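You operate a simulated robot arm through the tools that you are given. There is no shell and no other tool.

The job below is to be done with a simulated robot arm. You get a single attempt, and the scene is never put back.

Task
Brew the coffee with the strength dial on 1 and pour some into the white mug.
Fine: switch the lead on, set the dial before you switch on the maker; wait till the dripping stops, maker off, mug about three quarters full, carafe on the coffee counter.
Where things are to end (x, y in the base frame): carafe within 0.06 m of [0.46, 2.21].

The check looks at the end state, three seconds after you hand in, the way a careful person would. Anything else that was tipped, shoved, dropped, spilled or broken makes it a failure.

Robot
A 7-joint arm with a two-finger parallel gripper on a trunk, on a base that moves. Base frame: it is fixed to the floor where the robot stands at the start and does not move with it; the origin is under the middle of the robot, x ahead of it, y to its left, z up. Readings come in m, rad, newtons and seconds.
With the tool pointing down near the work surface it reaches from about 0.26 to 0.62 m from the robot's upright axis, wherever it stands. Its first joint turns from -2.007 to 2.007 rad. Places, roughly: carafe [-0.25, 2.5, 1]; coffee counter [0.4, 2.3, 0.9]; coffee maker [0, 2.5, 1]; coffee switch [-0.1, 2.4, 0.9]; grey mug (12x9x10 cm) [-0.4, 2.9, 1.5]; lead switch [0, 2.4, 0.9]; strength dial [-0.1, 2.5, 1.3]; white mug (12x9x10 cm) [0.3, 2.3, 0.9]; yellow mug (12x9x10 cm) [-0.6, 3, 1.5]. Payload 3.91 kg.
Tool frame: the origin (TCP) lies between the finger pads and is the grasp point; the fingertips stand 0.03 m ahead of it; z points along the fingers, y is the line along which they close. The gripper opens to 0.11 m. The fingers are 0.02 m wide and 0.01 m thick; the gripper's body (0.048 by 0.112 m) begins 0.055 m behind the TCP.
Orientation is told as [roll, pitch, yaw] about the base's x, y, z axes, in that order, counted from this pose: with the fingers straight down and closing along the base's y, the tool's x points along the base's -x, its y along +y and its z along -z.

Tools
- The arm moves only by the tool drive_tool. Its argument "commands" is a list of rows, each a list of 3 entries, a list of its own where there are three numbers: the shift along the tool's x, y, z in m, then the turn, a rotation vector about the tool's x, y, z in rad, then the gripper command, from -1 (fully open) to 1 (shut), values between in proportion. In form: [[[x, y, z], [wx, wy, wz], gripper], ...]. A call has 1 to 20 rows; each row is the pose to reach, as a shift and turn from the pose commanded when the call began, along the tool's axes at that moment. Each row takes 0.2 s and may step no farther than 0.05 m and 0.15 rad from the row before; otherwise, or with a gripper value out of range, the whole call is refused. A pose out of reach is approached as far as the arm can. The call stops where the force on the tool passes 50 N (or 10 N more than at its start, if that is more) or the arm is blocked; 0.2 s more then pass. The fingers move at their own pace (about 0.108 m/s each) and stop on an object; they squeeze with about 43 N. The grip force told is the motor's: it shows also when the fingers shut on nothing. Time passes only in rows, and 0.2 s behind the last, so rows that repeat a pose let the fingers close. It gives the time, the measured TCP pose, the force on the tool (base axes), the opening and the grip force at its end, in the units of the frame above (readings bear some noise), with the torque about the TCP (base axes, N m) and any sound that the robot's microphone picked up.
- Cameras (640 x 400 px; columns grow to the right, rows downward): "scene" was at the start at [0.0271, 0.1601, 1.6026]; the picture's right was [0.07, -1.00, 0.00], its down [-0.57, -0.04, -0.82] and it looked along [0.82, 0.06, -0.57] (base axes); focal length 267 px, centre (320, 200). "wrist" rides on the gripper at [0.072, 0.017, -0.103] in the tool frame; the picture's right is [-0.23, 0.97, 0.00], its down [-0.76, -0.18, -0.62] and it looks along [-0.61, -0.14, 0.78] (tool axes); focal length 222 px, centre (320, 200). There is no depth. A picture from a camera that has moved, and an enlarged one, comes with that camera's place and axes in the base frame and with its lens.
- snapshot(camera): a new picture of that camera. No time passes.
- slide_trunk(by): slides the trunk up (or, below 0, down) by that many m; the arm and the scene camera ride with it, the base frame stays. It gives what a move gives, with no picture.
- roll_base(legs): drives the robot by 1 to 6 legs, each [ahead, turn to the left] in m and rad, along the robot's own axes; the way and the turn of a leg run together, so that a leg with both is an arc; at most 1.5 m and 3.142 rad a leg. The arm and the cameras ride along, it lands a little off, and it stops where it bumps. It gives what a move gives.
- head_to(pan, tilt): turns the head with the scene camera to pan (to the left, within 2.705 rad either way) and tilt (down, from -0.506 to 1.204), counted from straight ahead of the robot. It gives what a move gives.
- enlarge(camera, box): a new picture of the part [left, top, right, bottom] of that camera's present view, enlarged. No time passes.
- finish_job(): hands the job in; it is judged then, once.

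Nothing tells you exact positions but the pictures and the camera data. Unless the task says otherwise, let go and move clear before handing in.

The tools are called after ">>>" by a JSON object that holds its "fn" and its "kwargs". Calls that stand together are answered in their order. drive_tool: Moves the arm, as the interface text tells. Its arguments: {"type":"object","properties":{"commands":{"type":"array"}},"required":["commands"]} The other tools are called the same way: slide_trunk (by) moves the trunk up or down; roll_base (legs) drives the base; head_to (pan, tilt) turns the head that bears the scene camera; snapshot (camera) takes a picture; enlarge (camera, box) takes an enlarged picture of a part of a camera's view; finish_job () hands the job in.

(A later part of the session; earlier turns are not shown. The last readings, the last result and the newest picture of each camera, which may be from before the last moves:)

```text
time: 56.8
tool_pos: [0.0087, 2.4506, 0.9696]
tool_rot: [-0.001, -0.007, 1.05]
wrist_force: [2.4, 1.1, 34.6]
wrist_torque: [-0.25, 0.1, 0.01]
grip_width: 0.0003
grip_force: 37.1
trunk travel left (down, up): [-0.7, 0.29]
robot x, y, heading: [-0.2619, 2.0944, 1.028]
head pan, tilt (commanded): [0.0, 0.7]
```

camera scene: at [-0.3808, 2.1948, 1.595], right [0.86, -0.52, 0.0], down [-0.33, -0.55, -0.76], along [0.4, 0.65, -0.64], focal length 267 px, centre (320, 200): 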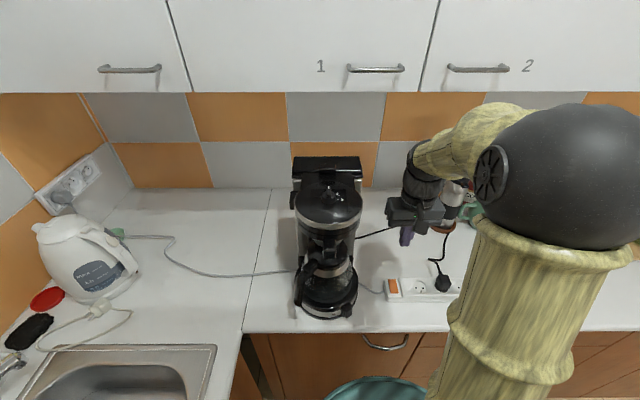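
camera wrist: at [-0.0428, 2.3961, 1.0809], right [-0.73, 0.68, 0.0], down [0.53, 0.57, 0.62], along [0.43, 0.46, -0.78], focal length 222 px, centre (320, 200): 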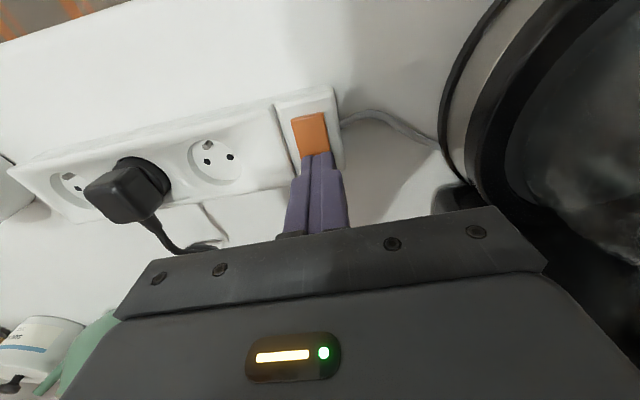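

The force rose to 35 N with no click reported. I lift a bit and look at the rocker.

>>> {"fn": "drive_tool", "kwargs": {"commands": [[[0, 0, -0.03], [0, 0, 0], 1], [[0, 0, -0.07], [0, 0, 0], 1]]}}

>>> {"fn": "enlarge", "kwargs": {"camera": "scene", "box": [376, 268, 416, 308]}}

>>> {"fn": "enlarge", "kwargs": {"camera": "wrist", "box": [285, 75, 349, 160]}}

```text
time: 57.4
tool_pos: [0.0087, 2.4508, 1.0365]
tool_rot: [0.0, 0.001, 1.048]
wrist_force: [-0.1, 0.0, -0.1]
wrist_torque: [-0.04, -0.01, -0.02]
grip_width: 0.0001
grip_force: 37.3
trunk travel left (down, up): [-0.7, 0.29]
robot x, y, heading: [-0.2614, 2.095, 1.026]
head pan, tilt (commanded): [0.0, 0.7]
```

```text
10.00 times, centred on (396, 288) of scene
camera zoom: at [-0.381, 2.1947, 1.5948], right [0.86, -0.52, 0.0], down [-0.33, -0.55, -0.77], along [0.4, 0.65, -0.64], focal length 2668 px, centre (-440, -680)
```

zoom: 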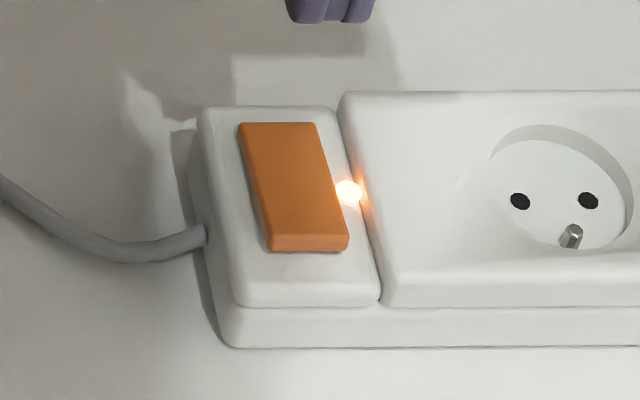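

```text
4.71 times, centred on (317, 118) of wrist
camera zoom: at [-0.0429, 2.3965, 1.1408], right [-0.73, 0.68, 0.0], down [0.53, 0.57, 0.62], along [0.43, 0.45, -0.78], focal length 1045 px, centre (334, 588)
```

zoom: 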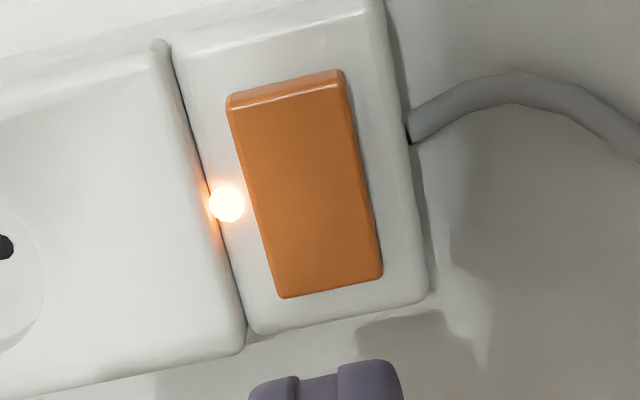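

The rocker flipped and the strip's lamp is lit. Next is the maker's own switch: a black rocker at about [-0.145, 2.449, 0.93] facing -y, with its lower end out. I lift and retract the arm, then re-place the base so I can push along +y.

>>> {"fn": "drive_tool", "kwargs": {"commands": [[[0, 0, -0.05], [0, 0, 0], 1], [[0, 0, -0.1], [0, 0, 0], 1], [[0, 0, -0.15], [0, 0, 0], 1], [[0.02, 0.005, -0.19], [0, 0, 0], 1], [[0.06, 0.01, -0.21], [0, 0, 0], 1], [[0.1, 0.013, -0.22], [0, 0, 0], 1], [[0.119, 0.015, -0.22], [0, 0, 0], 1]]}}

>>> {"fn": "roll_base", "kwargs": {"legs": [[0, -1.64], [0.2, 0], [0, 2.36]]}}

>>> {"fn": "snapshot", "kwargs": {"camera": "scene"}}

>>> {"fn": "snapshot", "kwargs": {"camera": "wrist"}}

```text
time: 59.0
tool_pos: [-0.0633, 2.354, 1.256]
tool_rot: [0.0, 0.0, 1.049]
wrist_force: [-0.4, 0.9, 0.1]
wrist_torque: [0.03, -0.01, 0.0]
grip_width: 0.0
grip_force: 37.9
trunk travel left (down, up): [-0.7, 0.29]
robot x, y, heading: [-0.2613, 2.0947, 1.03]
head pan, tilt (commanded): [0.0, 0.7]
```

```text
time: 61.6
tool_pos: [0.0235, 2.253, 1.2574]
tool_rot: [-0.001, 0.001, 0.633]
wrist_force: [-0.2, 0.4, 0.5]
wrist_torque: [0.03, 0.0, 0.0]
grip_width: 0.0002
grip_force: 37.3
trunk travel left (down, up): [-0.7, 0.29]
robot x, y, heading: [-0.2616, 2.0969, 0.616]
head pan, tilt (commanded): [0.0, 0.7]
stopped in leg 1: the robot was blocked; the commanded pose is now the measured one
```

```text
taken
camera scene: at [-0.3313, 2.2336, 1.595], right [0.58, -0.82, 0.0], down [-0.52, -0.37, -0.77], along [0.62, 0.44, -0.64], focal length 267 px, centre (320, 200)
```

scene: 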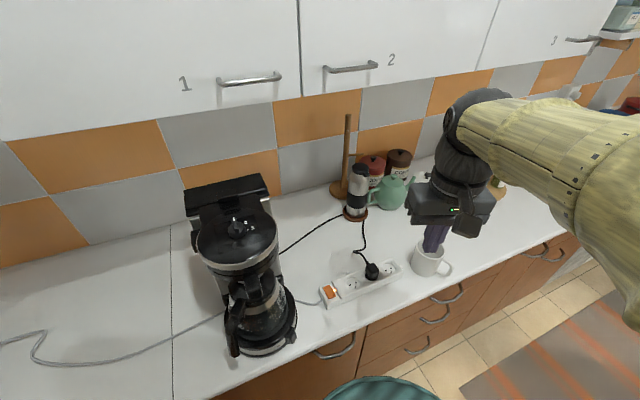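

```text
taken
camera wrist: at [-0.0443, 2.223, 1.3614], right [-0.39, 0.92, 0.0], down [0.72, 0.31, 0.62], along [0.57, 0.25, -0.78], focal length 222 px, centre (320, 200)
```

wrist: 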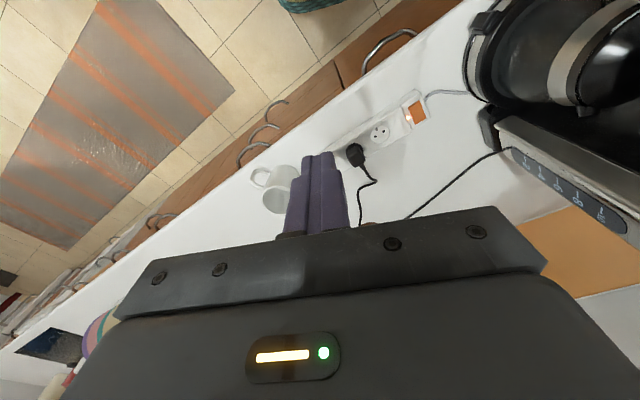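

The turn was blocked at heading 0.62. I look around the base to see what it met before I move again.

>>> {"fn": "head_to", "kwargs": {"pan": 1.6, "tilt": 1.0}}

>>> {"fn": "snapshot", "kwargs": {"camera": "scene"}}

>>> {"fn": "head_to", "kwargs": {"pan": 0.6, "tilt": 1.2}}

>>> {"fn": "snapshot", "kwargs": {"camera": "scene"}}

>>> {"fn": "head_to", "kwargs": {"pan": -0.4, "tilt": 1.2}}

>>> {"fn": "snapshot", "kwargs": {"camera": "scene"}}

```text
time: 63.3
tool_pos: [0.0252, 2.2519, 1.2578]
tool_rot: [0.001, 0.0, 0.634]
wrist_force: [0.2, -0.3, -0.2]
wrist_torque: [-0.01, 0.0, 0.03]
grip_width: 0.0002
grip_force: 38.5
trunk travel left (down, up): [-0.7, 0.29]
robot x, y, heading: [-0.2602, 2.0924, 0.615]
head pan, tilt (commanded): [1.6, 1.0]
```

```text
taken
camera scene: at [-0.4422, 2.2399, 1.5716], right [0.8, 0.6, 0.0], down [0.51, -0.67, -0.54], along [-0.33, 0.43, -0.84], focal length 267 px, centre (320, 200)
```

scene: 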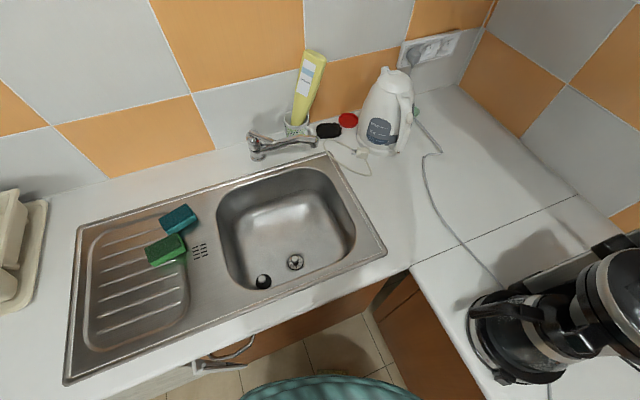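

```text
time: 64.5
tool_pos: [0.0254, 2.2516, 1.2571]
tool_rot: [0.001, -0.001, 0.635]
wrist_force: [0.0, -0.5, 0.8]
wrist_torque: [0.0, 0.0, 0.0]
grip_width: 0.0
grip_force: 38.0
trunk travel left (down, up): [-0.7, 0.29]
robot x, y, heading: [-0.2624, 2.0935, 0.617]
head pan, tilt (commanded): [0.6, 1.201]
```

```text
taken
camera scene: at [-0.3809, 2.2368, 1.559], right [0.94, -0.34, 0.0], down [-0.32, -0.87, -0.36], along [0.12, 0.34, -0.93], focal length 267 px, centre (320, 200)
```

scene: 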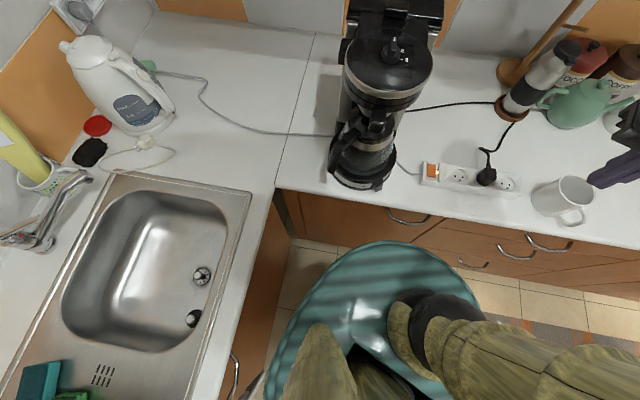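

```text
time: 65.8
tool_pos: [0.0249, 2.2514, 1.2572]
tool_rot: [-0.001, 0.001, 0.631]
wrist_force: [-0.2, 0.6, 0.3]
wrist_torque: [-0.03, -0.02, -0.01]
grip_width: 0.0002
grip_force: 38.0
trunk travel left (down, up): [-0.7, 0.29]
robot x, y, heading: [-0.2635, 2.0974, 0.624]
head pan, tilt (commanded): [-0.4, 1.201]
```

```text
taken
camera scene: at [-0.372, 2.2377, 1.5626], right [0.88, -0.47, 0.0], down [-0.42, -0.8, -0.42], along [0.2, 0.37, -0.91], focal length 267 px, centre (320, 200)
```

scene: 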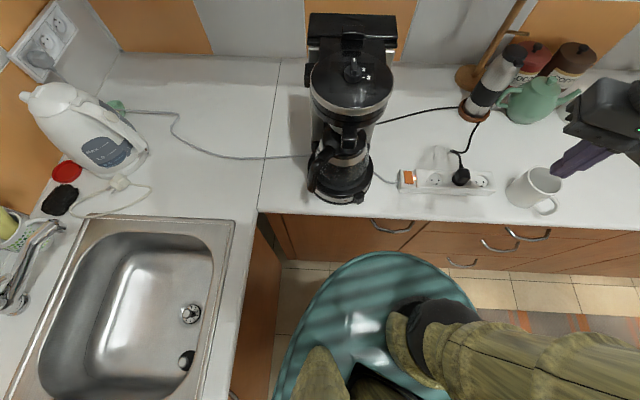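

The base seems to have touched the dishwasher side on the left while turning right. I retrace my earlier path: turn left, back out, then face the maker.

>>> {"fn": "roll_base", "kwargs": {"legs": [[0, 1.57], [-0.2, 0], [0, -0.5]]}}

>>> {"fn": "head_to", "kwargs": {"pan": 0.0, "tilt": 0.75}}

>>> {"fn": "snapshot", "kwargs": {"camera": "scene"}}

>>> {"fn": "snapshot", "kwargs": {"camera": "wrist"}}

```text
time: 75.1
tool_pos: [-0.1491, 2.2579, 1.2571]
tool_rot: [-0.002, 0.0, 1.708]
wrist_force: [-1.0, 0.5, 0.1]
wrist_torque: [-0.01, 0.01, 0.02]
grip_width: 0.0
grip_force: 37.8
trunk travel left (down, up): [-0.7, 0.29]
robot x, y, heading: [-0.1469, 1.9303, 1.688]
head pan, tilt (commanded): [-0.4, 1.201]
```

```text
time: 76.0
tool_pos: [-0.1499, 2.2583, 1.257]
tool_rot: [-0.001, -0.001, 1.709]
wrist_force: [0.2, 0.3, -0.1]
wrist_torque: [0.0, -0.01, 0.01]
grip_width: 0.0
grip_force: 38.0
trunk travel left (down, up): [-0.7, 0.29]
robot x, y, heading: [-0.1443, 1.9284, 1.69]
head pan, tilt (commanded): [0.0, 0.75]
```

```text
taken
camera scene: at [-0.3025, 1.9357, 1.5907], right [0.99, 0.12, 0.0], down [0.08, -0.68, -0.73], along [-0.09, 0.73, -0.68], focal length 267 px, centre (320, 200)
```

scene: 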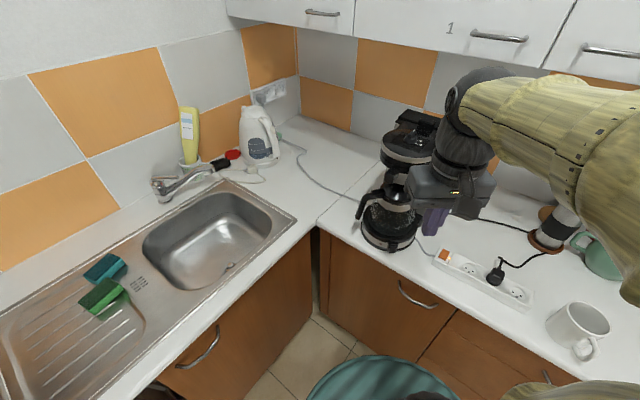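

```text
taken
camera wrist: at [-0.1577, 2.1844, 1.3613], right [-1.0, 0.09, 0.0], down [0.07, 0.78, 0.62], along [0.06, 0.62, -0.78], focal length 222 px, centre (320, 200)
```

wrist: 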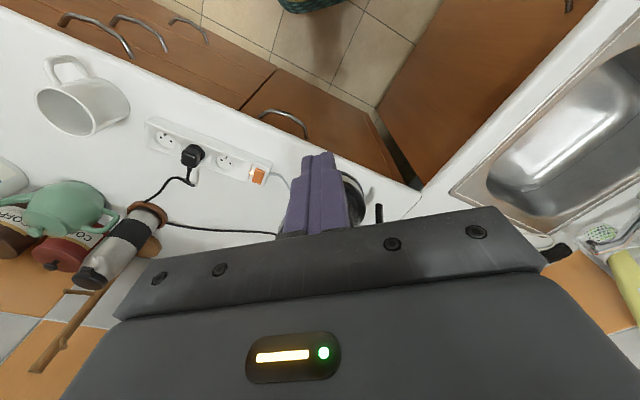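

I'm now at a clear spot facing the maker. I enlarge the maker's front to see the switch, and the carafe handle.

>>> {"fn": "enlarge", "kwargs": {"camera": "scene", "box": [350, 170, 430, 260]}}

>>> {"fn": "enlarge", "kwargs": {"camera": "scene", "box": [376, 220, 416, 255]}}

```text
4.44 times, centred on (390, 215) of scene
camera zoom: at [-0.3025, 1.9357, 1.5907], right [0.99, 0.12, 0.0], down [0.08, -0.68, -0.73], along [-0.09, 0.73, -0.68], focal length 1186 px, centre (9, 133)
```

zoom: 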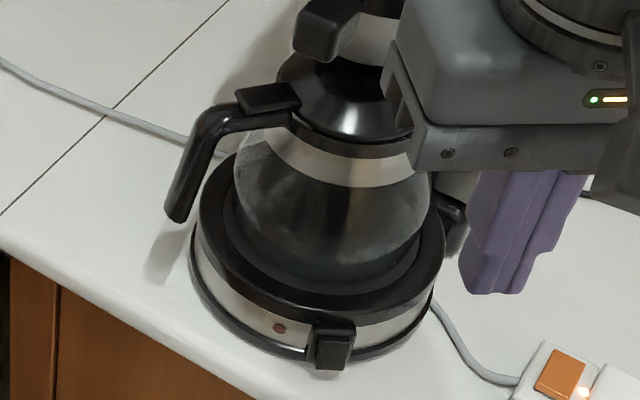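

```text
11.43 times, centred on (396, 238) of scene
camera zoom: at [-0.3025, 1.9357, 1.5907], right [0.99, 0.12, 0.0], down [0.08, -0.68, -0.73], along [-0.09, 0.73, -0.68], focal length 3050 px, centre (-549, -229)
```

zoom: 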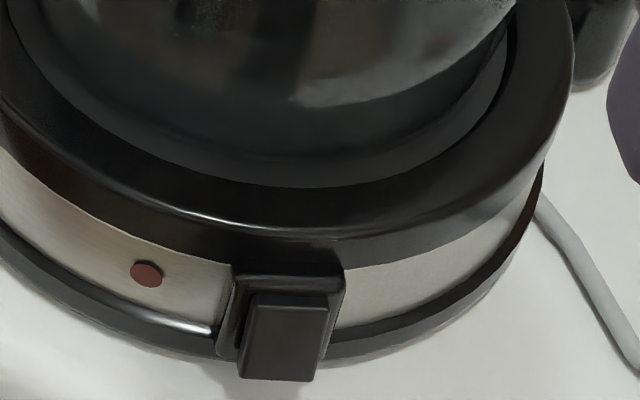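

The rocker's lower end stands out at about [-0.141, 2.444, 0.92]. I back off a little for elbow room, then pitch the tool forward so the shut fingertips can push on the lower half.

>>> {"fn": "roll_base", "kwargs": {"legs": [[-0.06, 0]]}}

>>> {"fn": "drive_tool", "kwargs": {"commands": [[[0, 0, 0.02], [0, -0.14, 0], 1], [[0, 0, 0.04], [0, -0.28, 0], 1], [[0, 0, 0.06], [0, -0.42, 0], 1], [[0, 0, 0.08], [0, -0.56, 0], 1], [[0, 0, 0.1], [0, -0.7, 0], 1], [[0, 0, 0.12], [0, -0.84, 0], 1], [[0, 0, 0.14], [0, -0.98, 0], 1], [[0, 0, 0.16], [0, -1.12, 0], 1], [[0, 0, 0.16], [0, -1.134, 0], 1]]}}

>>> {"fn": "snapshot", "kwargs": {"camera": "wrist"}}

>>> {"fn": "snapshot", "kwargs": {"camera": "scene"}}

```text
time: 77.0
tool_pos: [-0.1413, 2.1945, 1.259]
tool_rot: [0.0, -0.002, 1.709]
wrist_force: [-0.7, -0.3, 0.2]
wrist_torque: [0.0, 0.0, -0.01]
grip_width: 0.0
grip_force: 37.9
trunk travel left (down, up): [-0.7, 0.29]
robot x, y, heading: [-0.1375, 1.8676, 1.69]
head pan, tilt (commanded): [0.0, 0.75]
```

```text
time: 79.0
tool_pos: [-0.1068, 2.329, 1.1963]
tool_rot: [0.0, -1.133, 1.708]
wrist_force: [0.3, -0.4, -0.4]
wrist_torque: [0.01, 0.01, -0.01]
grip_width: 0.0
grip_force: 38.1
out of reach, approached as far as the arm can: row 2, 3, 4, 5, 6, 7, 8, 9
trunk travel left (down, up): [-0.7, 0.29]
robot x, y, heading: [-0.1411, 1.8676, 1.69]
head pan, tilt (commanded): [0.0, 0.75]
```

```text
taken
camera wrist: at [-0.1061, 2.2032, 1.1759], right [-0.98, -0.04, 0.21], down [0.21, -0.21, 0.95], along [0.01, 0.98, 0.22], focal length 222 px, centre (320, 200)
```

wrist: 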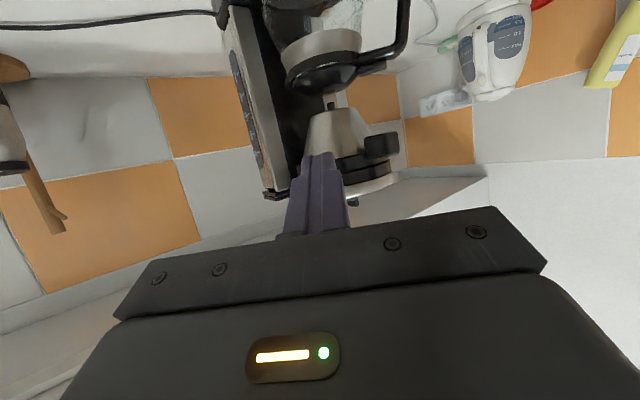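

```text
taken
camera scene: at [-0.2956, 1.8745, 1.5907], right [0.99, 0.12, 0.0], down [0.08, -0.68, -0.73], along [-0.09, 0.73, -0.68], focal length 267 px, centre (320, 200)
```

scene: 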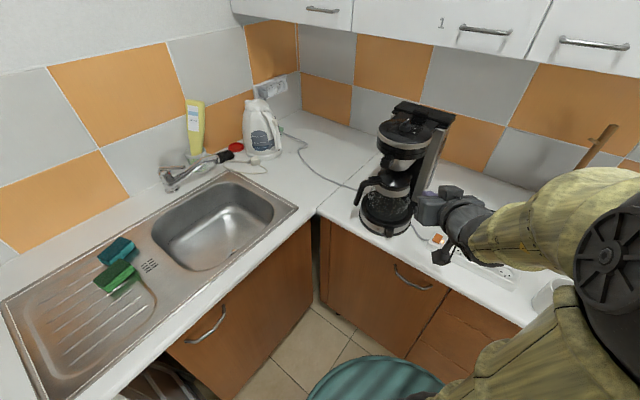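

The tool is pitched but the wrist was too near to reach the commanded spot. I send a null move to learn which pose now counts as commanded.

>>> {"fn": "drive_tool", "kwargs": {"commands": [[[0, 0, 0], [0, 0, 0], 1]]}}

```text
time: 79.4
tool_pos: [-0.1067, 2.3292, 1.1962]
tool_rot: [0.002, -1.133, 1.709]
wrist_force: [-0.2, 0.0, 0.2]
wrist_torque: [0.0, -0.01, -0.03]
grip_width: 0.0
grip_force: 38.3
trunk travel left (down, up): [-0.7, 0.29]
robot x, y, heading: [-0.1405, 1.8698, 1.69]
head pan, tilt (commanded): [0.0, 0.75]
```

The reached pose is the commanded one. I lower the pitched tool in front of the switch.

>>> {"fn": "drive_tool", "kwargs": {"commands": [[[0.039, 0.004, 0.0226], [0, 0, 0], 1], [[0.078, 0.008, 0.0452], [0, 0, 0], 1], [[0.117, 0.012, 0.0678], [0, 0, 0], 1], [[0.156, 0.016, 0.0903], [0, 0, 0], 1], [[0.195, 0.02, 0.1129], [0, 0, 0], 1], [[0.2341, 0.0237, 0.1355], [0, 0, 0], 1]]}}

>>> {"fn": "snapshot", "kwargs": {"camera": "wrist"}}

>>> {"fn": "enlarge", "kwargs": {"camera": "scene", "box": [340, 160, 460, 280]}}

```text
time: 80.8
tool_pos: [-0.1307, 2.3694, 0.9168]
tool_rot: [0.003, -1.133, 1.708]
wrist_force: [0.2, 0.1, -0.3]
wrist_torque: [0.01, -0.02, 0.02]
grip_width: 0.0004
grip_force: 37.5
out of reach, approached as far as the arm can: row 1, 2, 3, 4, 5, 6
trunk travel left (down, up): [-0.7, 0.29]
robot x, y, heading: [-0.1392, 1.8696, 1.691]
head pan, tilt (commanded): [0.0, 0.75]
```

```text
taken
camera wrist: at [-0.1307, 2.2437, 0.8959], right [-0.98, -0.04, 0.21], down [0.21, -0.21, 0.95], along [0.0, 0.98, 0.22], focal length 222 px, centre (320, 200)
```

wrist: 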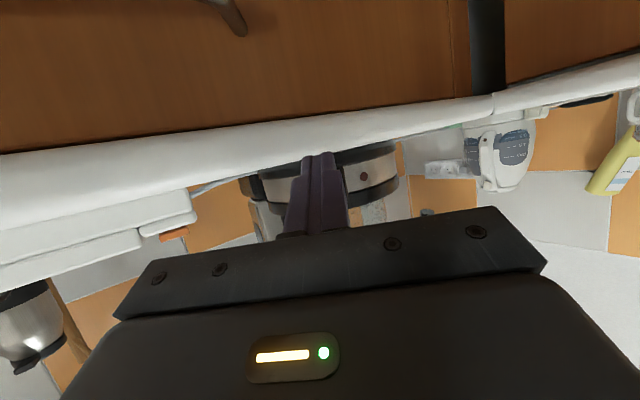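

```text
3.33 times, centred on (400, 220) of scene
camera zoom: at [-0.2953, 1.8751, 1.5908], right [0.99, 0.12, 0.0], down [0.08, -0.68, -0.73], along [-0.09, 0.73, -0.68], focal length 890 px, centre (53, 133)
```

zoom: 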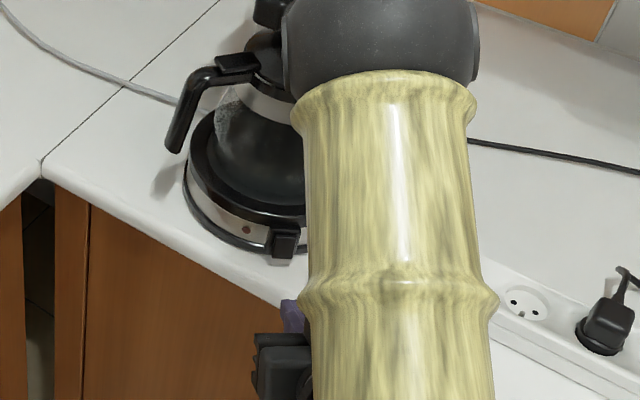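

The fingertips are just before the counter's edge, a little low. I raise them slightly and creep forward, then look.

>>> {"fn": "drive_tool", "kwargs": {"commands": [[[-0.0152, 0.0002, 0.0036], [0, 0, 0], 1], [[-0.0152, 0.0002, 0.0036], [0, 0, 0], 1]]}}

>>> {"fn": "enlarge", "kwargs": {"camera": "scene", "box": [360, 220, 420, 280]}}

>>> {"fn": "enlarge", "kwargs": {"camera": "wrist", "box": [240, 110, 400, 240]}}

```text
time: 81.4
tool_pos: [-0.1324, 2.3785, 0.9296]
tool_rot: [0.001, -1.134, 1.709]
wrist_force: [0.7, 0.2, 0.6]
wrist_torque: [0.0, -0.02, 0.01]
grip_width: 0.0
grip_force: 37.6
trunk travel left (down, up): [-0.7, 0.29]
robot x, y, heading: [-0.1383, 1.8705, 1.691]
head pan, tilt (commanded): [0.0, 0.75]
```

```text
6.67 times, centred on (390, 250) of scene
camera zoom: at [-0.295, 1.8745, 1.5907], right [0.99, 0.12, 0.0], down [0.08, -0.68, -0.73], along [-0.09, 0.73, -0.68], focal length 1779 px, centre (-147, -133)
```

zoom: 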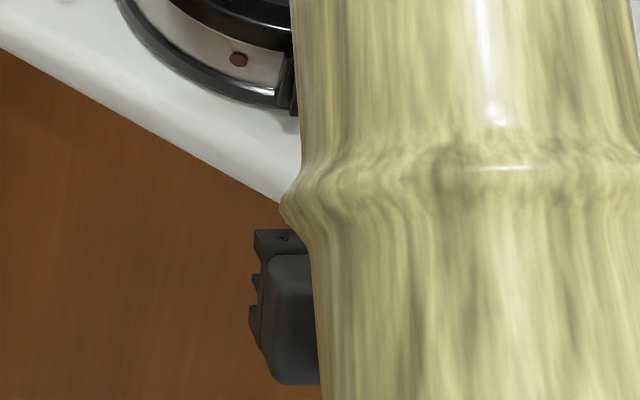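

```text
3.08 times, centred on (320, 175) of wrist
camera zoom: at [-0.1321, 2.2531, 0.9087], right [-0.98, -0.04, 0.21], down [0.21, -0.22, 0.95], along [0.01, 0.98, 0.22], focal length 684 px, centre (320, 277)
```

zoom: 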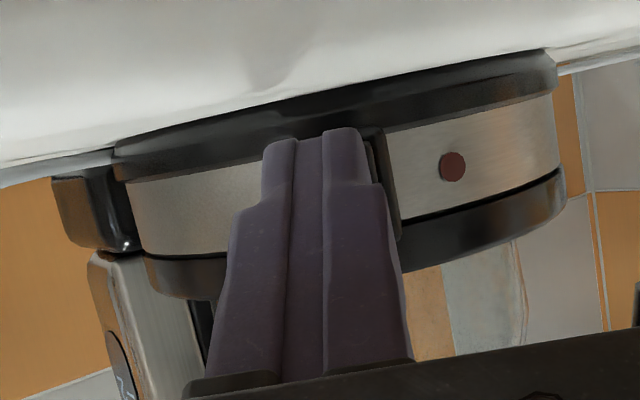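

The fingertips are in front of the rocker, which in this upside-down view sits just behind them. I push forward along +y in small steps.

>>> {"fn": "drive_tool", "kwargs": {"commands": [[[-0.005, 0.0002, 0.0132], [0, 0, 0], 1], [[-0.0095, 0.0003, 0.0248], [0, 0, 0], 1], [[-0.012, 0.0004, 0.0314], [0, 0, 0], 1], [[-0.0126, 0.0004, 0.0331], [0, 0, 0], 1], [[-0.01345, 0.0004, 0.0349], [0, 0, 0], 1], [[-0.0143, 0.0004, 0.0367], [0, 0, 0], 1]]}}

>>> {"fn": "enlarge", "kwargs": {"camera": "wrist", "box": [240, 110, 400, 240]}}

```text
time: 82.8
tool_pos: [-0.1378, 2.4071, 0.9386]
tool_rot: [0.002, -1.133, 1.709]
wrist_force: [0.1, 0.7, 0.2]
wrist_torque: [0.01, 0.01, 0.04]
grip_width: 0.0
grip_force: 37.8
out of reach, approached as far as the arm can: row 1, 2, 3, 4, 5, 6
trunk travel left (down, up): [-0.7, 0.29]
robot x, y, heading: [-0.1371, 1.8711, 1.694]
head pan, tilt (commanded): [0.0, 0.75]
```

```text
3.08 times, centred on (320, 175) of wrist
camera zoom: at [-0.1385, 2.2818, 0.9171], right [-0.98, -0.04, 0.21], down [0.21, -0.21, 0.95], along [0.01, 0.98, 0.22], focal length 684 px, centre (320, 277)
```

zoom: 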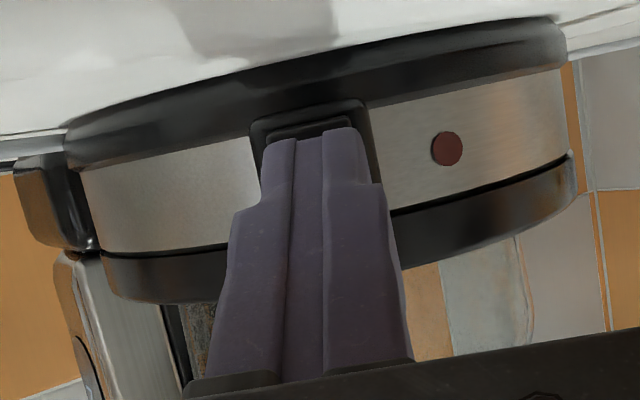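

The rocker's lower end shows in front of the fingertips, but the wrist is near a limit with the shoulder this high. I back off, raise the tool, and lower the trunk so that the same pose is easier.

>>> {"fn": "drive_tool", "kwargs": {"commands": [[[0.0085, 0, -0.0181], [0, 0, 0], 1], [[0.017, 0, -0.0362], [0, 0, 0], 1], [[-0.0215, 0, -0.0542], [0, 0, 0], 1], [[-0.06, 0, -0.0722], [0, 0, 0], 1], [[-0.0985, 0, -0.0903], [0, 0, 0], 1], [[-0.1369, 0, -0.1083], [0, 0, 0], 1]]}}

>>> {"fn": "slide_trunk", "kwargs": {"by": -0.17}}

>>> {"fn": "snapshot", "kwargs": {"camera": "scene"}}

```text
time: 84.2
tool_pos: [-0.1311, 2.379, 1.1131]
tool_rot: [0.002, -1.134, 1.706]
wrist_force: [0.4, -0.1, 0.4]
wrist_torque: [0.0, 0.0, 0.02]
grip_width: 0.0001
grip_force: 37.5
out of reach, approached as far as the arm can: row 2, 3, 4, 5, 6
trunk travel left (down, up): [-0.7, 0.29]
robot x, y, heading: [-0.1419, 1.8701, 1.694]
head pan, tilt (commanded): [0.0, 0.75]
```

```text
time: 86.1
tool_pos: [-0.131, 2.3791, 0.9405]
tool_rot: [-0.001, -1.134, 1.709]
wrist_force: [0.5, 1.0, 0.5]
wrist_torque: [0.03, -0.02, -0.01]
grip_width: 0.0
grip_force: 37.1
trunk travel left (down, up): [-0.53, 0.46]
robot x, y, heading: [-0.1391, 1.8675, 1.691]
head pan, tilt (commanded): [0.0, 0.75]
```

```text
taken
camera scene: at [-0.2951, 1.8743, 1.4208], right [0.99, 0.12, 0.0], down [0.08, -0.68, -0.73], along [-0.09, 0.73, -0.68], focal length 267 px, centre (320, 200)
```

scene: 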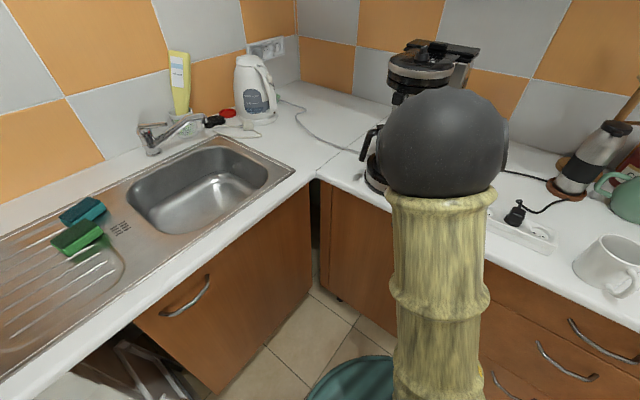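

The horizontal-ish tool needs about 0.5 m from the axis at least, so I back the base another 0.08 m to be well within reach.

>>> {"fn": "roll_base", "kwargs": {"legs": [[-0.08, 0]]}}

>>> {"fn": "drive_tool", "kwargs": {"commands": [[[-0.01, 0, 0.02], [0, 0, 0], 1], [[-0.02, 0, 0.04], [0, 0, 0], 1]]}}

```text
time: 87.2
tool_pos: [-0.1208, 2.3001, 0.9415]
tool_rot: [0.0, -1.134, 1.708]
wrist_force: [0.3, 0.4, -0.1]
wrist_torque: [0.0, -0.03, -0.01]
grip_width: 0.0001
grip_force: 37.5
trunk travel left (down, up): [-0.53, 0.46]
robot x, y, heading: [-0.1323, 1.787, 1.694]
head pan, tilt (commanded): [0.0, 0.75]
```

```text
time: 87.8
tool_pos: [-0.1279, 2.3437, 0.9418]
tool_rot: [0.003, -1.132, 1.706]
wrist_force: [0.6, 0.4, -1.0]
wrist_torque: [0.01, -0.01, -0.02]
grip_width: 0.0001
grip_force: 37.9
trunk travel left (down, up): [-0.53, 0.46]
robot x, y, heading: [-0.1304, 1.7874, 1.695]
head pan, tilt (commanded): [0.0, 0.75]
```

Now the pose is in reach. I move in to just before the rocker and push.

>>> {"fn": "drive_tool", "kwargs": {"commands": [[[-0.006, 0, 0.0255], [0, 0, 0], 1], [[-0.012, 0, 0.051], [0, 0, 0], 1], [[-0.0155, 0.0001, 0.066], [0, 0, 0], 1], [[-0.0165, 0.0001, 0.07], [0, 0, 0], 1]]}}

>>> {"fn": "enlarge", "kwargs": {"camera": "wrist", "box": [240, 110, 400, 240]}}

```text
time: 88.8
tool_pos: [-0.136, 2.4115, 0.9268]
tool_rot: [0.002, -1.133, 1.708]
wrist_force: [-0.5, -10.7, -0.7]
wrist_torque: [-0.09, -0.02, -0.01]
grip_width: 0.0
grip_force: 37.9
trunk travel left (down, up): [-0.53, 0.46]
robot x, y, heading: [-0.1299, 1.792, 1.693]
head pan, tilt (commanded): [0.0, 0.75]
```

```text
3.08 times, centred on (320, 175) of wrist
camera zoom: at [-0.1373, 2.2865, 0.9061], right [-0.98, -0.04, 0.21], down [0.21, -0.21, 0.95], along [0.01, 0.98, 0.22], focal length 684 px, centre (320, 277)
```

zoom: 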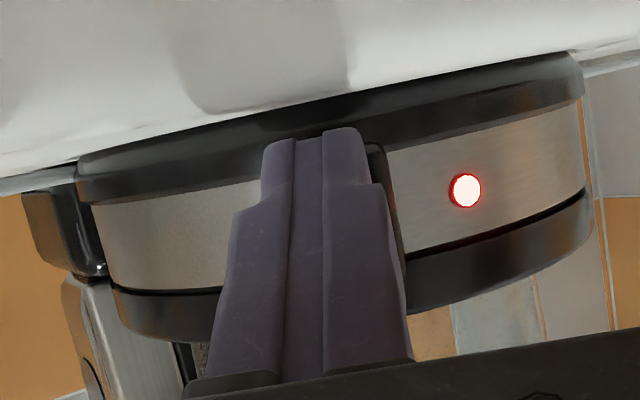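

The red lamp is lit: the maker is on. I withdraw the finger and check that it stays lit.

>>> {"fn": "drive_tool", "kwargs": {"commands": [[[-0.0006, 0, 0.0014], [0, 0, 0], 1], [[0.0085, 0, -0.0181], [0, 0, 0], 1], [[0.017, 0, -0.0362], [0, 0, 0], 1], [[0.034, 0, -0.0724], [0, 0, 0], 1]]}}

>>> {"fn": "enlarge", "kwargs": {"camera": "wrist", "box": [220, 60, 460, 240]}}

```text
time: 89.8
tool_pos: [-0.126, 2.3333, 0.9262]
tool_rot: [0.002, -1.135, 1.706]
wrist_force: [-0.5, -0.7, -1.0]
wrist_torque: [0.03, 0.0, -0.01]
grip_width: 0.0
grip_force: 38.1
trunk travel left (down, up): [-0.53, 0.46]
robot x, y, heading: [-0.1287, 1.7871, 1.694]
head pan, tilt (commanded): [0.0, 0.75]
```

```text
2.22 times, centred on (340, 150) of wrist
camera zoom: at [-0.1268, 2.209, 0.9059], right [-0.98, -0.04, 0.21], down [0.21, -0.22, 0.95], along [0.01, 0.98, 0.22], focal length 494 px, centre (276, 311)
```

zoom: 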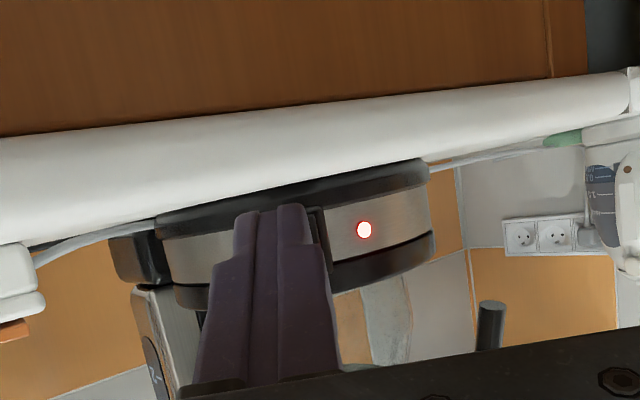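

The lamp stays lit. Now I wait for the brewing and listen to the microphone.

>>> {"fn": "drive_tool", "kwargs": {"commands": [[[-0.03, 0, -0.02], [0, 0, 0], 1], [[-0.06, 0, -0.04], [0, 0, 0], 1], [[-0.06, 0, -0.04], [0, 0, 0], 1], [[-0.06, 0, -0.04], [0, 0, 0], 1], [[-0.06, 0, -0.04], [0, 0, 0], 1], [[-0.06, 0, -0.04], [0, 0, 0], 1], [[-0.06, 0, -0.04], [0, 0, 0], 1], [[-0.06, 0, -0.04], [0, 0, 0], 1], [[-0.06, 0, -0.04], [0, 0, 0], 1], [[-0.06, 0, -0.04], [0, 0, 0], 1], [[-0.06, 0, -0.04], [0, 0, 0], 1], [[-0.06, 0, -0.04], [0, 0, 0], 1], [[-0.06, 0, -0.04], [0, 0, 0], 1], [[-0.06, 0, -0.04], [0, 0, 0], 1], [[-0.06, 0, -0.04], [0, 0, 0], 1], [[-0.06, 0, -0.04], [0, 0, 0], 1], [[-0.06, 0, -0.04], [0, 0, 0], 1], [[-0.06, 0, -0.04], [0, 0, 0], 1], [[-0.06, 0, -0.04], [0, 0, 0], 1], [[-0.06, 0, -0.04], [0, 0, 0], 1]]}}

>>> {"fn": "snapshot", "kwargs": {"camera": "scene"}}

>>> {"fn": "snapshot", "kwargs": {"camera": "wrist"}}

```text
time: 94.0
tool_pos: [-0.1242, 2.3231, 0.997]
tool_rot: [0.001, -1.134, 1.708]
wrist_force: [-0.1, 0.6, 0.0]
wrist_torque: [0.02, 0.02, 0.0]
grip_width: 0.0002
grip_force: 37.4
trunk travel left (down, up): [-0.53, 0.46]
robot x, y, heading: [-0.1317, 1.7927, 1.692]
head pan, tilt (commanded): [0.0, 0.75]
```

```text
taken
camera scene: at [-0.2853, 1.7941, 1.4207], right [0.99, 0.12, 0.0], down [0.08, -0.68, -0.73], along [-0.09, 0.73, -0.68], focal length 267 px, centre (320, 200)
```

scene: 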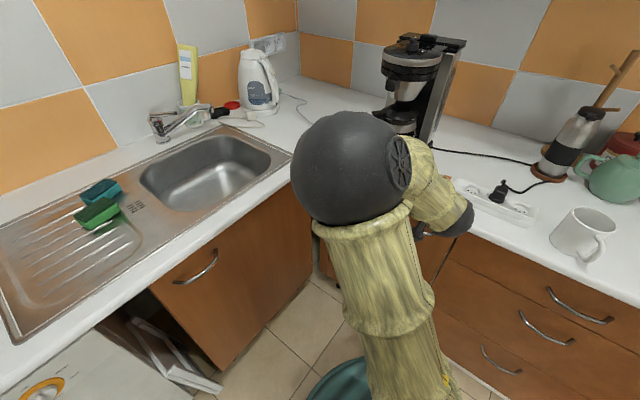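

```text
taken
camera wrist: at [-0.1252, 2.1982, 0.9768], right [-0.98, -0.04, 0.21], down [0.21, -0.22, 0.95], along [0.01, 0.98, 0.22], focal length 222 px, centre (320, 200)
```

wrist: 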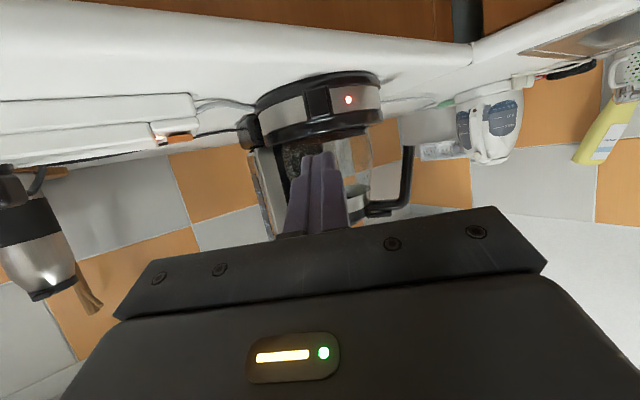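

No sound was reported in those seconds. While it brews, I test that the wrist has enough roll for pouring, in free space, and keep listening.

>>> {"fn": "drive_tool", "kwargs": {"commands": [[[-0.04, 0, -0.02], [0, 0, 0], 1], [[-0.08, 0, -0.04], [0, 0, 0], 1], [[-0.08, 0, -0.04], [0, 0, 0.15], 1], [[-0.08, 0, -0.04], [0, 0, 0.3], 1], [[-0.08, 0, -0.04], [0, 0, 0.45], 1], [[-0.08, 0, -0.04], [0, 0, 0.6], 1], [[-0.08, 0, -0.04], [0, 0, 0.75], 1], [[-0.08, 0, -0.04], [0, 0, 0.9], 1], [[-0.08, 0, -0.04], [0, 0, 1.05], 1], [[-0.08, 0, -0.04], [0, 0, 1.2], 1], [[-0.08, 0, -0.04], [0, 0, 1.35], 1], [[-0.08, 0, -0.04], [0, 0, 1.5], 1]]}}

>>> {"fn": "enlarge", "kwargs": {"camera": "scene", "box": [360, 20, 480, 140]}}

```text
time: 96.6
tool_pos: [-0.1244, 2.3199, 1.0878]
tool_rot: [1.132, -0.06, 0.166]
wrist_force: [0.0, -0.1, 0.3]
wrist_torque: [-0.01, 0.01, -0.02]
grip_width: 0.0
grip_force: 37.7
trunk travel left (down, up): [-0.53, 0.46]
robot x, y, heading: [-0.1326, 1.7884, 1.694]
head pan, tilt (commanded): [0.0, 0.75]
```

```text
3.33 times, centred on (420, 80) of scene
camera zoom: at [-0.2853, 1.7941, 1.4207], right [0.99, 0.12, 0.0], down [0.08, -0.68, -0.73], along [-0.09, 0.73, -0.68], focal length 890 px, centre (-13, 600)
```

zoom: 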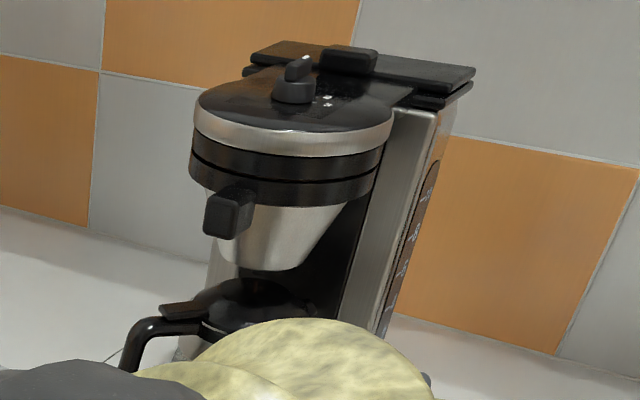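

The roll of 1.5 rad is within the arm's range. I roll back and look at the carafe for signs of brewing.

>>> {"fn": "drive_tool", "kwargs": {"commands": [[[0, 0, 0], [0, 0, -0.15], 1], [[0, 0, 0], [0, 0, -0.3], 1], [[0, 0, 0], [0, 0, -0.45], 1], [[0, 0, 0], [0, 0, -0.6], 1], [[0, 0, 0], [0, 0, -0.75], 1], [[0, 0, 0], [0, 0, -0.9], 1], [[0, 0, 0], [0, 0, -1.05], 1], [[0, 0, 0], [0, 0, -1.2], 1], [[0, 0, 0], [0, 0, -1.35], 1], [[0, 0, 0], [0, 0, -1.5], 1], [[0, 0, 0], [0, 0, -1.5], 1], [[0, 0, 0], [0, 0, -1.5], 1], [[0, 0, 0], [0, 0, -1.5], 1], [[0, 0, 0], [0, 0, -1.5], 1], [[0, 0, 0], [0, 0, -1.5], 1], [[0, 0, 0], [0, 0, -1.5], 1], [[0, 0, 0], [0, 0, -1.5], 1], [[0, 0, 0], [0, 0, -1.5], 1]]}}

>>> {"fn": "enlarge", "kwargs": {"camera": "wrist", "box": [230, 50, 430, 240]}}

```text
time: 100.4
tool_pos: [-0.1238, 2.3207, 1.0881]
tool_rot: [0.0, -1.133, 1.707]
wrist_force: [1.3, 0.5, -0.6]
wrist_torque: [0.04, -0.02, -0.03]
grip_width: 0.0
grip_force: 37.5
trunk travel left (down, up): [-0.53, 0.46]
robot x, y, heading: [-0.1308, 1.7913, 1.696]
head pan, tilt (commanded): [0.0, 0.75]
```

```text
2.11 times, centred on (330, 145) of wrist
camera zoom: at [-0.1248, 2.1955, 1.0665], right [-0.98, -0.04, 0.21], down [0.21, -0.22, 0.95], along [0.01, 0.98, 0.22], focal length 468 px, centre (299, 316)
```

zoom: 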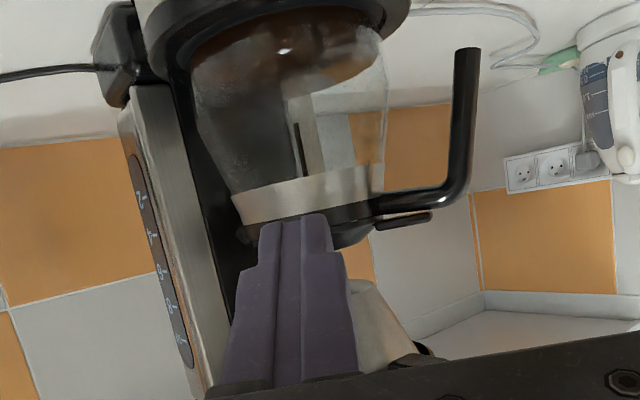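

Coffee is collecting in the carafe (the wrist picture is upside-down) and I can see the drip stream. I go on waiting.

>>> {"fn": "drive_tool", "kwargs": {"commands": [[[0, 0, 0], [0, 0, 0], 1], [[0, 0, 0], [0, 0, 0], 1], [[0, 0, 0], [0, 0, 0], 1], [[0, 0, 0], [0, 0, 0], 1], [[0, 0, 0], [0, 0, 0], 1], [[0, 0, 0], [0, 0, 0], 1], [[0, 0, 0], [0, 0, 0], 1], [[0, 0, 0], [0, 0, 0], 1], [[0, 0, 0], [0, 0, 0], 1], [[0, 0, 0], [0, 0, 0], 1], [[0, 0, 0], [0, 0, 0], 1], [[0, 0, 0], [0, 0, 0], 1], [[0, 0, 0], [0, 0, 0], 1], [[0, 0, 0], [0, 0, 0], 1], [[0, 0, 0], [0, 0, 0], 1], [[0, 0, 0], [0, 0, 0], 1], [[0, 0, 0], [0, 0, 0], 1], [[0, 0, 0], [0, 0, 0], 1], [[0, 0, 0], [0, 0, 0], 1], [[0, 0, 0], [0, 0, 0], 1]]}}

>>> {"fn": "drive_tool", "kwargs": {"commands": [[[0, 0, 0], [0, 0, 0], 1], [[0, 0, 0], [0, 0, 0], 1], [[0, 0, 0], [0, 0, 0], 1], [[0, 0, 0], [0, 0, 0], 1], [[0, 0, 0], [0, 0, 0], 1], [[0, 0, 0], [0, 0, 0], 1], [[0, 0, 0], [0, 0, 0], 1], [[0, 0, 0], [0, 0, 0], 1], [[0, 0, 0], [0, 0, 0], 1], [[0, 0, 0], [0, 0, 0], 1], [[0, 0, 0], [0, 0, 0], 1], [[0, 0, 0], [0, 0, 0], 1], [[0, 0, 0], [0, 0, 0], 1], [[0, 0, 0], [0, 0, 0], 1], [[0, 0, 0], [0, 0, 0], 1], [[0, 0, 0], [0, 0, 0], 1], [[0, 0, 0], [0, 0, 0], 1], [[0, 0, 0], [0, 0, 0], 1], [[0, 0, 0], [0, 0, 0], 1], [[0, 0, 0], [0, 0, 0], 1]]}}

>>> {"fn": "enlarge", "kwargs": {"camera": "wrist", "box": [230, 50, 430, 240]}}

```text
time: 104.6
tool_pos: [-0.1245, 2.3205, 1.0878]
tool_rot: [0.0, -1.132, 1.707]
wrist_force: [0.0, -0.7, 0.3]
wrist_torque: [0.03, -0.03, 0.02]
grip_width: 0.0
grip_force: 37.4
trunk travel left (down, up): [-0.53, 0.46]
robot x, y, heading: [-0.1349, 1.7869, 1.688]
head pan, tilt (commanded): [0.0, 0.75]
```

```text
time: 108.8
tool_pos: [-0.1246, 2.3224, 1.0878]
tool_rot: [0.001, -1.132, 1.707]
wrist_force: [0.0, -0.4, 0.0]
wrist_torque: [0.01, 0.0, 0.01]
grip_width: 0.0
grip_force: 37.5
trunk travel left (down, up): [-0.53, 0.46]
robot x, y, heading: [-0.1302, 1.7922, 1.697]
head pan, tilt (commanded): [0.0, 0.75]
```

```text
2.11 times, centred on (330, 145) of wrist
camera zoom: at [-0.1249, 2.1955, 1.0665], right [-0.98, -0.04, 0.21], down [0.21, -0.22, 0.95], along [0.01, 0.98, 0.22], focal length 468 px, centre (299, 316)
```

zoom: 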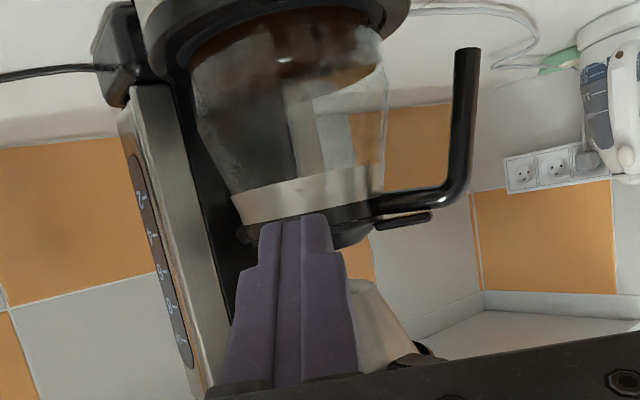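

The level rose a little and just now no stream is visible, but it may be intermittent. I wait on and compare.

>>> {"fn": "drive_tool", "kwargs": {"commands": [[[0, 0, 0], [0, 0, 0], 1], [[0, 0, 0], [0, 0, 0], 1], [[0, 0, 0], [0, 0, 0], 1], [[0, 0, 0], [0, 0, 0], 1], [[0, 0, 0], [0, 0, 0], 1], [[0, 0, 0], [0, 0, 0], 1], [[0, 0, 0], [0, 0, 0], 1]]}}

>>> {"fn": "enlarge", "kwargs": {"camera": "wrist", "box": [270, 50, 370, 150]}}

>>> {"fn": "drive_tool", "kwargs": {"commands": [[[0, 0, 0], [0, 0, 0], 1], [[0, 0, 0], [0, 0, 0], 1], [[0, 0, 0], [0, 0, 0], 1], [[0, 0, 0], [0, 0, 0], 1], [[0, 0, 0], [0, 0, 0], 1], [[0, 0, 0], [0, 0, 0], 1], [[0, 0, 0], [0, 0, 0], 1], [[0, 0, 0], [0, 0, 0], 1], [[0, 0, 0], [0, 0, 0], 1], [[0, 0, 0], [0, 0, 0], 1], [[0, 0, 0], [0, 0, 0], 1], [[0, 0, 0], [0, 0, 0], 1], [[0, 0, 0], [0, 0, 0], 1], [[0, 0, 0], [0, 0, 0], 1], [[0, 0, 0], [0, 0, 0], 1], [[0, 0, 0], [0, 0, 0], 1], [[0, 0, 0], [0, 0, 0], 1], [[0, 0, 0], [0, 0, 0], 1], [[0, 0, 0], [0, 0, 0], 1], [[0, 0, 0], [0, 0, 0], 1]]}}

>>> {"fn": "enlarge", "kwargs": {"camera": "wrist", "box": [270, 50, 370, 150]}}

```text
time: 110.4
tool_pos: [-0.1244, 2.3213, 1.0864]
tool_rot: [-0.001, -1.133, 1.707]
wrist_force: [0.0, 0.8, -0.5]
wrist_torque: [0.01, 0.03, 0.02]
grip_width: 0.0
grip_force: 37.7
trunk travel left (down, up): [-0.53, 0.46]
robot x, y, heading: [-0.1305, 1.7894, 1.693]
head pan, tilt (commanded): [0.0, 0.75]
```

```text
4.00 times, centred on (320, 100) of wrist
camera zoom: at [-0.1249, 2.1956, 1.0665], right [-0.98, -0.04, 0.21], down [0.21, -0.22, 0.95], along [0.01, 0.98, 0.22], focal length 888 px, centre (320, 600)
```

zoom: 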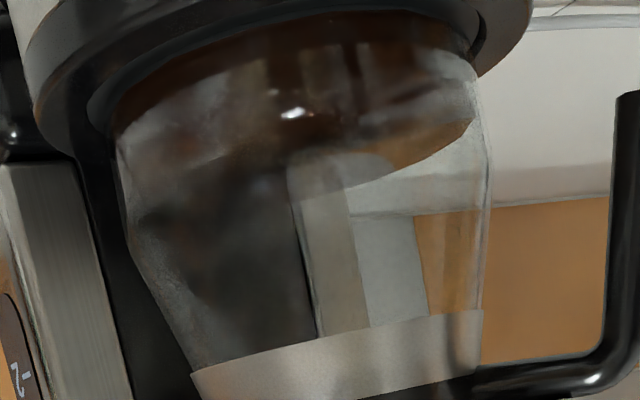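

```text
time: 114.6
tool_pos: [-0.124, 2.3199, 1.0872]
tool_rot: [0.001, -1.133, 1.706]
wrist_force: [0.0, -0.3, 0.3]
wrist_torque: [0.02, 0.01, 0.03]
grip_width: 0.0
grip_force: 37.9
trunk travel left (down, up): [-0.53, 0.46]
robot x, y, heading: [-0.1302, 1.788, 1.691]
head pan, tilt (commanded): [0.0, 0.75]
```

```text
4.00 times, centred on (320, 100) of wrist
camera zoom: at [-0.1249, 2.1955, 1.0665], right [-0.98, -0.04, 0.21], down [0.21, -0.22, 0.95], along [0.01, 0.98, 0.22], focal length 888 px, centre (320, 600)
```

zoom: 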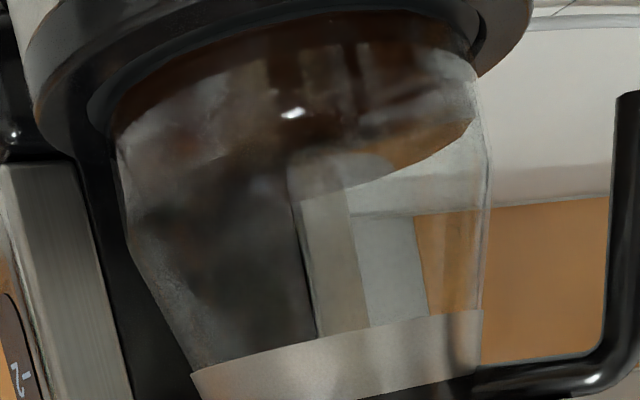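

The level looks the same over 4 s, so dripping may have stopped. I wait some more to be sure and compare again.

>>> {"fn": "drive_tool", "kwargs": {"commands": [[[0, 0, 0], [0, 0, 0], 1], [[0, 0, 0], [0, 0, 0], 1], [[0, 0, 0], [0, 0, 0], 1], [[0, 0, 0], [0, 0, 0], 1], [[0, 0, 0], [0, 0, 0], 1], [[0, 0, 0], [0, 0, 0], 1], [[0, 0, 0], [0, 0, 0], 1], [[0, 0, 0], [0, 0, 0], 1], [[0, 0, 0], [0, 0, 0], 1], [[0, 0, 0], [0, 0, 0], 1], [[0, 0, 0], [0, 0, 0], 1], [[0, 0, 0], [0, 0, 0], 1], [[0, 0, 0], [0, 0, 0], 1], [[0, 0, 0], [0, 0, 0], 1], [[0, 0, 0], [0, 0, 0], 1], [[0, 0, 0], [0, 0, 0], 1], [[0, 0, 0], [0, 0, 0], 1], [[0, 0, 0], [0, 0, 0], 1], [[0, 0, 0], [0, 0, 0], 1], [[0, 0, 0], [0, 0, 0], 1]]}}

>>> {"fn": "drive_tool", "kwargs": {"commands": [[[0, 0, 0], [0, 0, 0], 1], [[0, 0, 0], [0, 0, 0], 1], [[0, 0, 0], [0, 0, 0], 1], [[0, 0, 0], [0, 0, 0], 1], [[0, 0, 0], [0, 0, 0], 1], [[0, 0, 0], [0, 0, 0], 1], [[0, 0, 0], [0, 0, 0], 1], [[0, 0, 0], [0, 0, 0], 1], [[0, 0, 0], [0, 0, 0], 1], [[0, 0, 0], [0, 0, 0], 1], [[0, 0, 0], [0, 0, 0], 1], [[0, 0, 0], [0, 0, 0], 1], [[0, 0, 0], [0, 0, 0], 1], [[0, 0, 0], [0, 0, 0], 1], [[0, 0, 0], [0, 0, 0], 1], [[0, 0, 0], [0, 0, 0], 1], [[0, 0, 0], [0, 0, 0], 1], [[0, 0, 0], [0, 0, 0], 1], [[0, 0, 0], [0, 0, 0], 1], [[0, 0, 0], [0, 0, 0], 1]]}}

>>> {"fn": "enlarge", "kwargs": {"camera": "wrist", "box": [270, 50, 370, 150]}}

>>> {"fn": "snapshot", "kwargs": {"camera": "scene"}}

```text
time: 118.8
tool_pos: [-0.1248, 2.3207, 1.0873]
tool_rot: [0.0, -1.133, 1.707]
wrist_force: [0.4, 0.3, -0.4]
wrist_torque: [-0.02, 0.01, -0.01]
grip_width: 0.0
grip_force: 37.6
trunk travel left (down, up): [-0.53, 0.46]
robot x, y, heading: [-0.1253, 1.7875, 1.69]
head pan, tilt (commanded): [0.0, 0.75]
```

```text
time: 123.0
tool_pos: [-0.1238, 2.3229, 1.0872]
tool_rot: [0.002, -1.134, 1.707]
wrist_force: [0.4, 0.1, 0.0]
wrist_torque: [-0.01, 0.01, -0.03]
grip_width: 0.0
grip_force: 37.4
trunk travel left (down, up): [-0.53, 0.46]
robot x, y, heading: [-0.1325, 1.7842, 1.689]
head pan, tilt (commanded): [0.0, 0.75]
```

```text
4.00 times, centred on (320, 100) of wrist
camera zoom: at [-0.1248, 2.1955, 1.0665], right [-0.98, -0.04, 0.21], down [0.21, -0.22, 0.95], along [0.01, 0.98, 0.22], focal length 888 px, centre (320, 600)
```

zoom: 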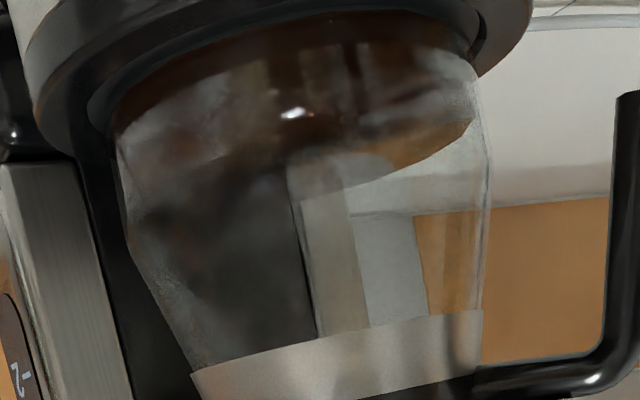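

```text
taken
camera scene: at [-0.2853, 1.7941, 1.4207], right [0.99, 0.12, 0.0], down [0.08, -0.68, -0.73], along [-0.09, 0.73, -0.68], focal length 267 px, centre (320, 200)
```

scene: 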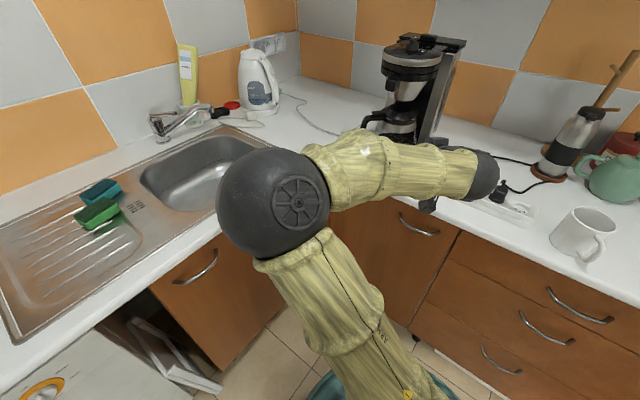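

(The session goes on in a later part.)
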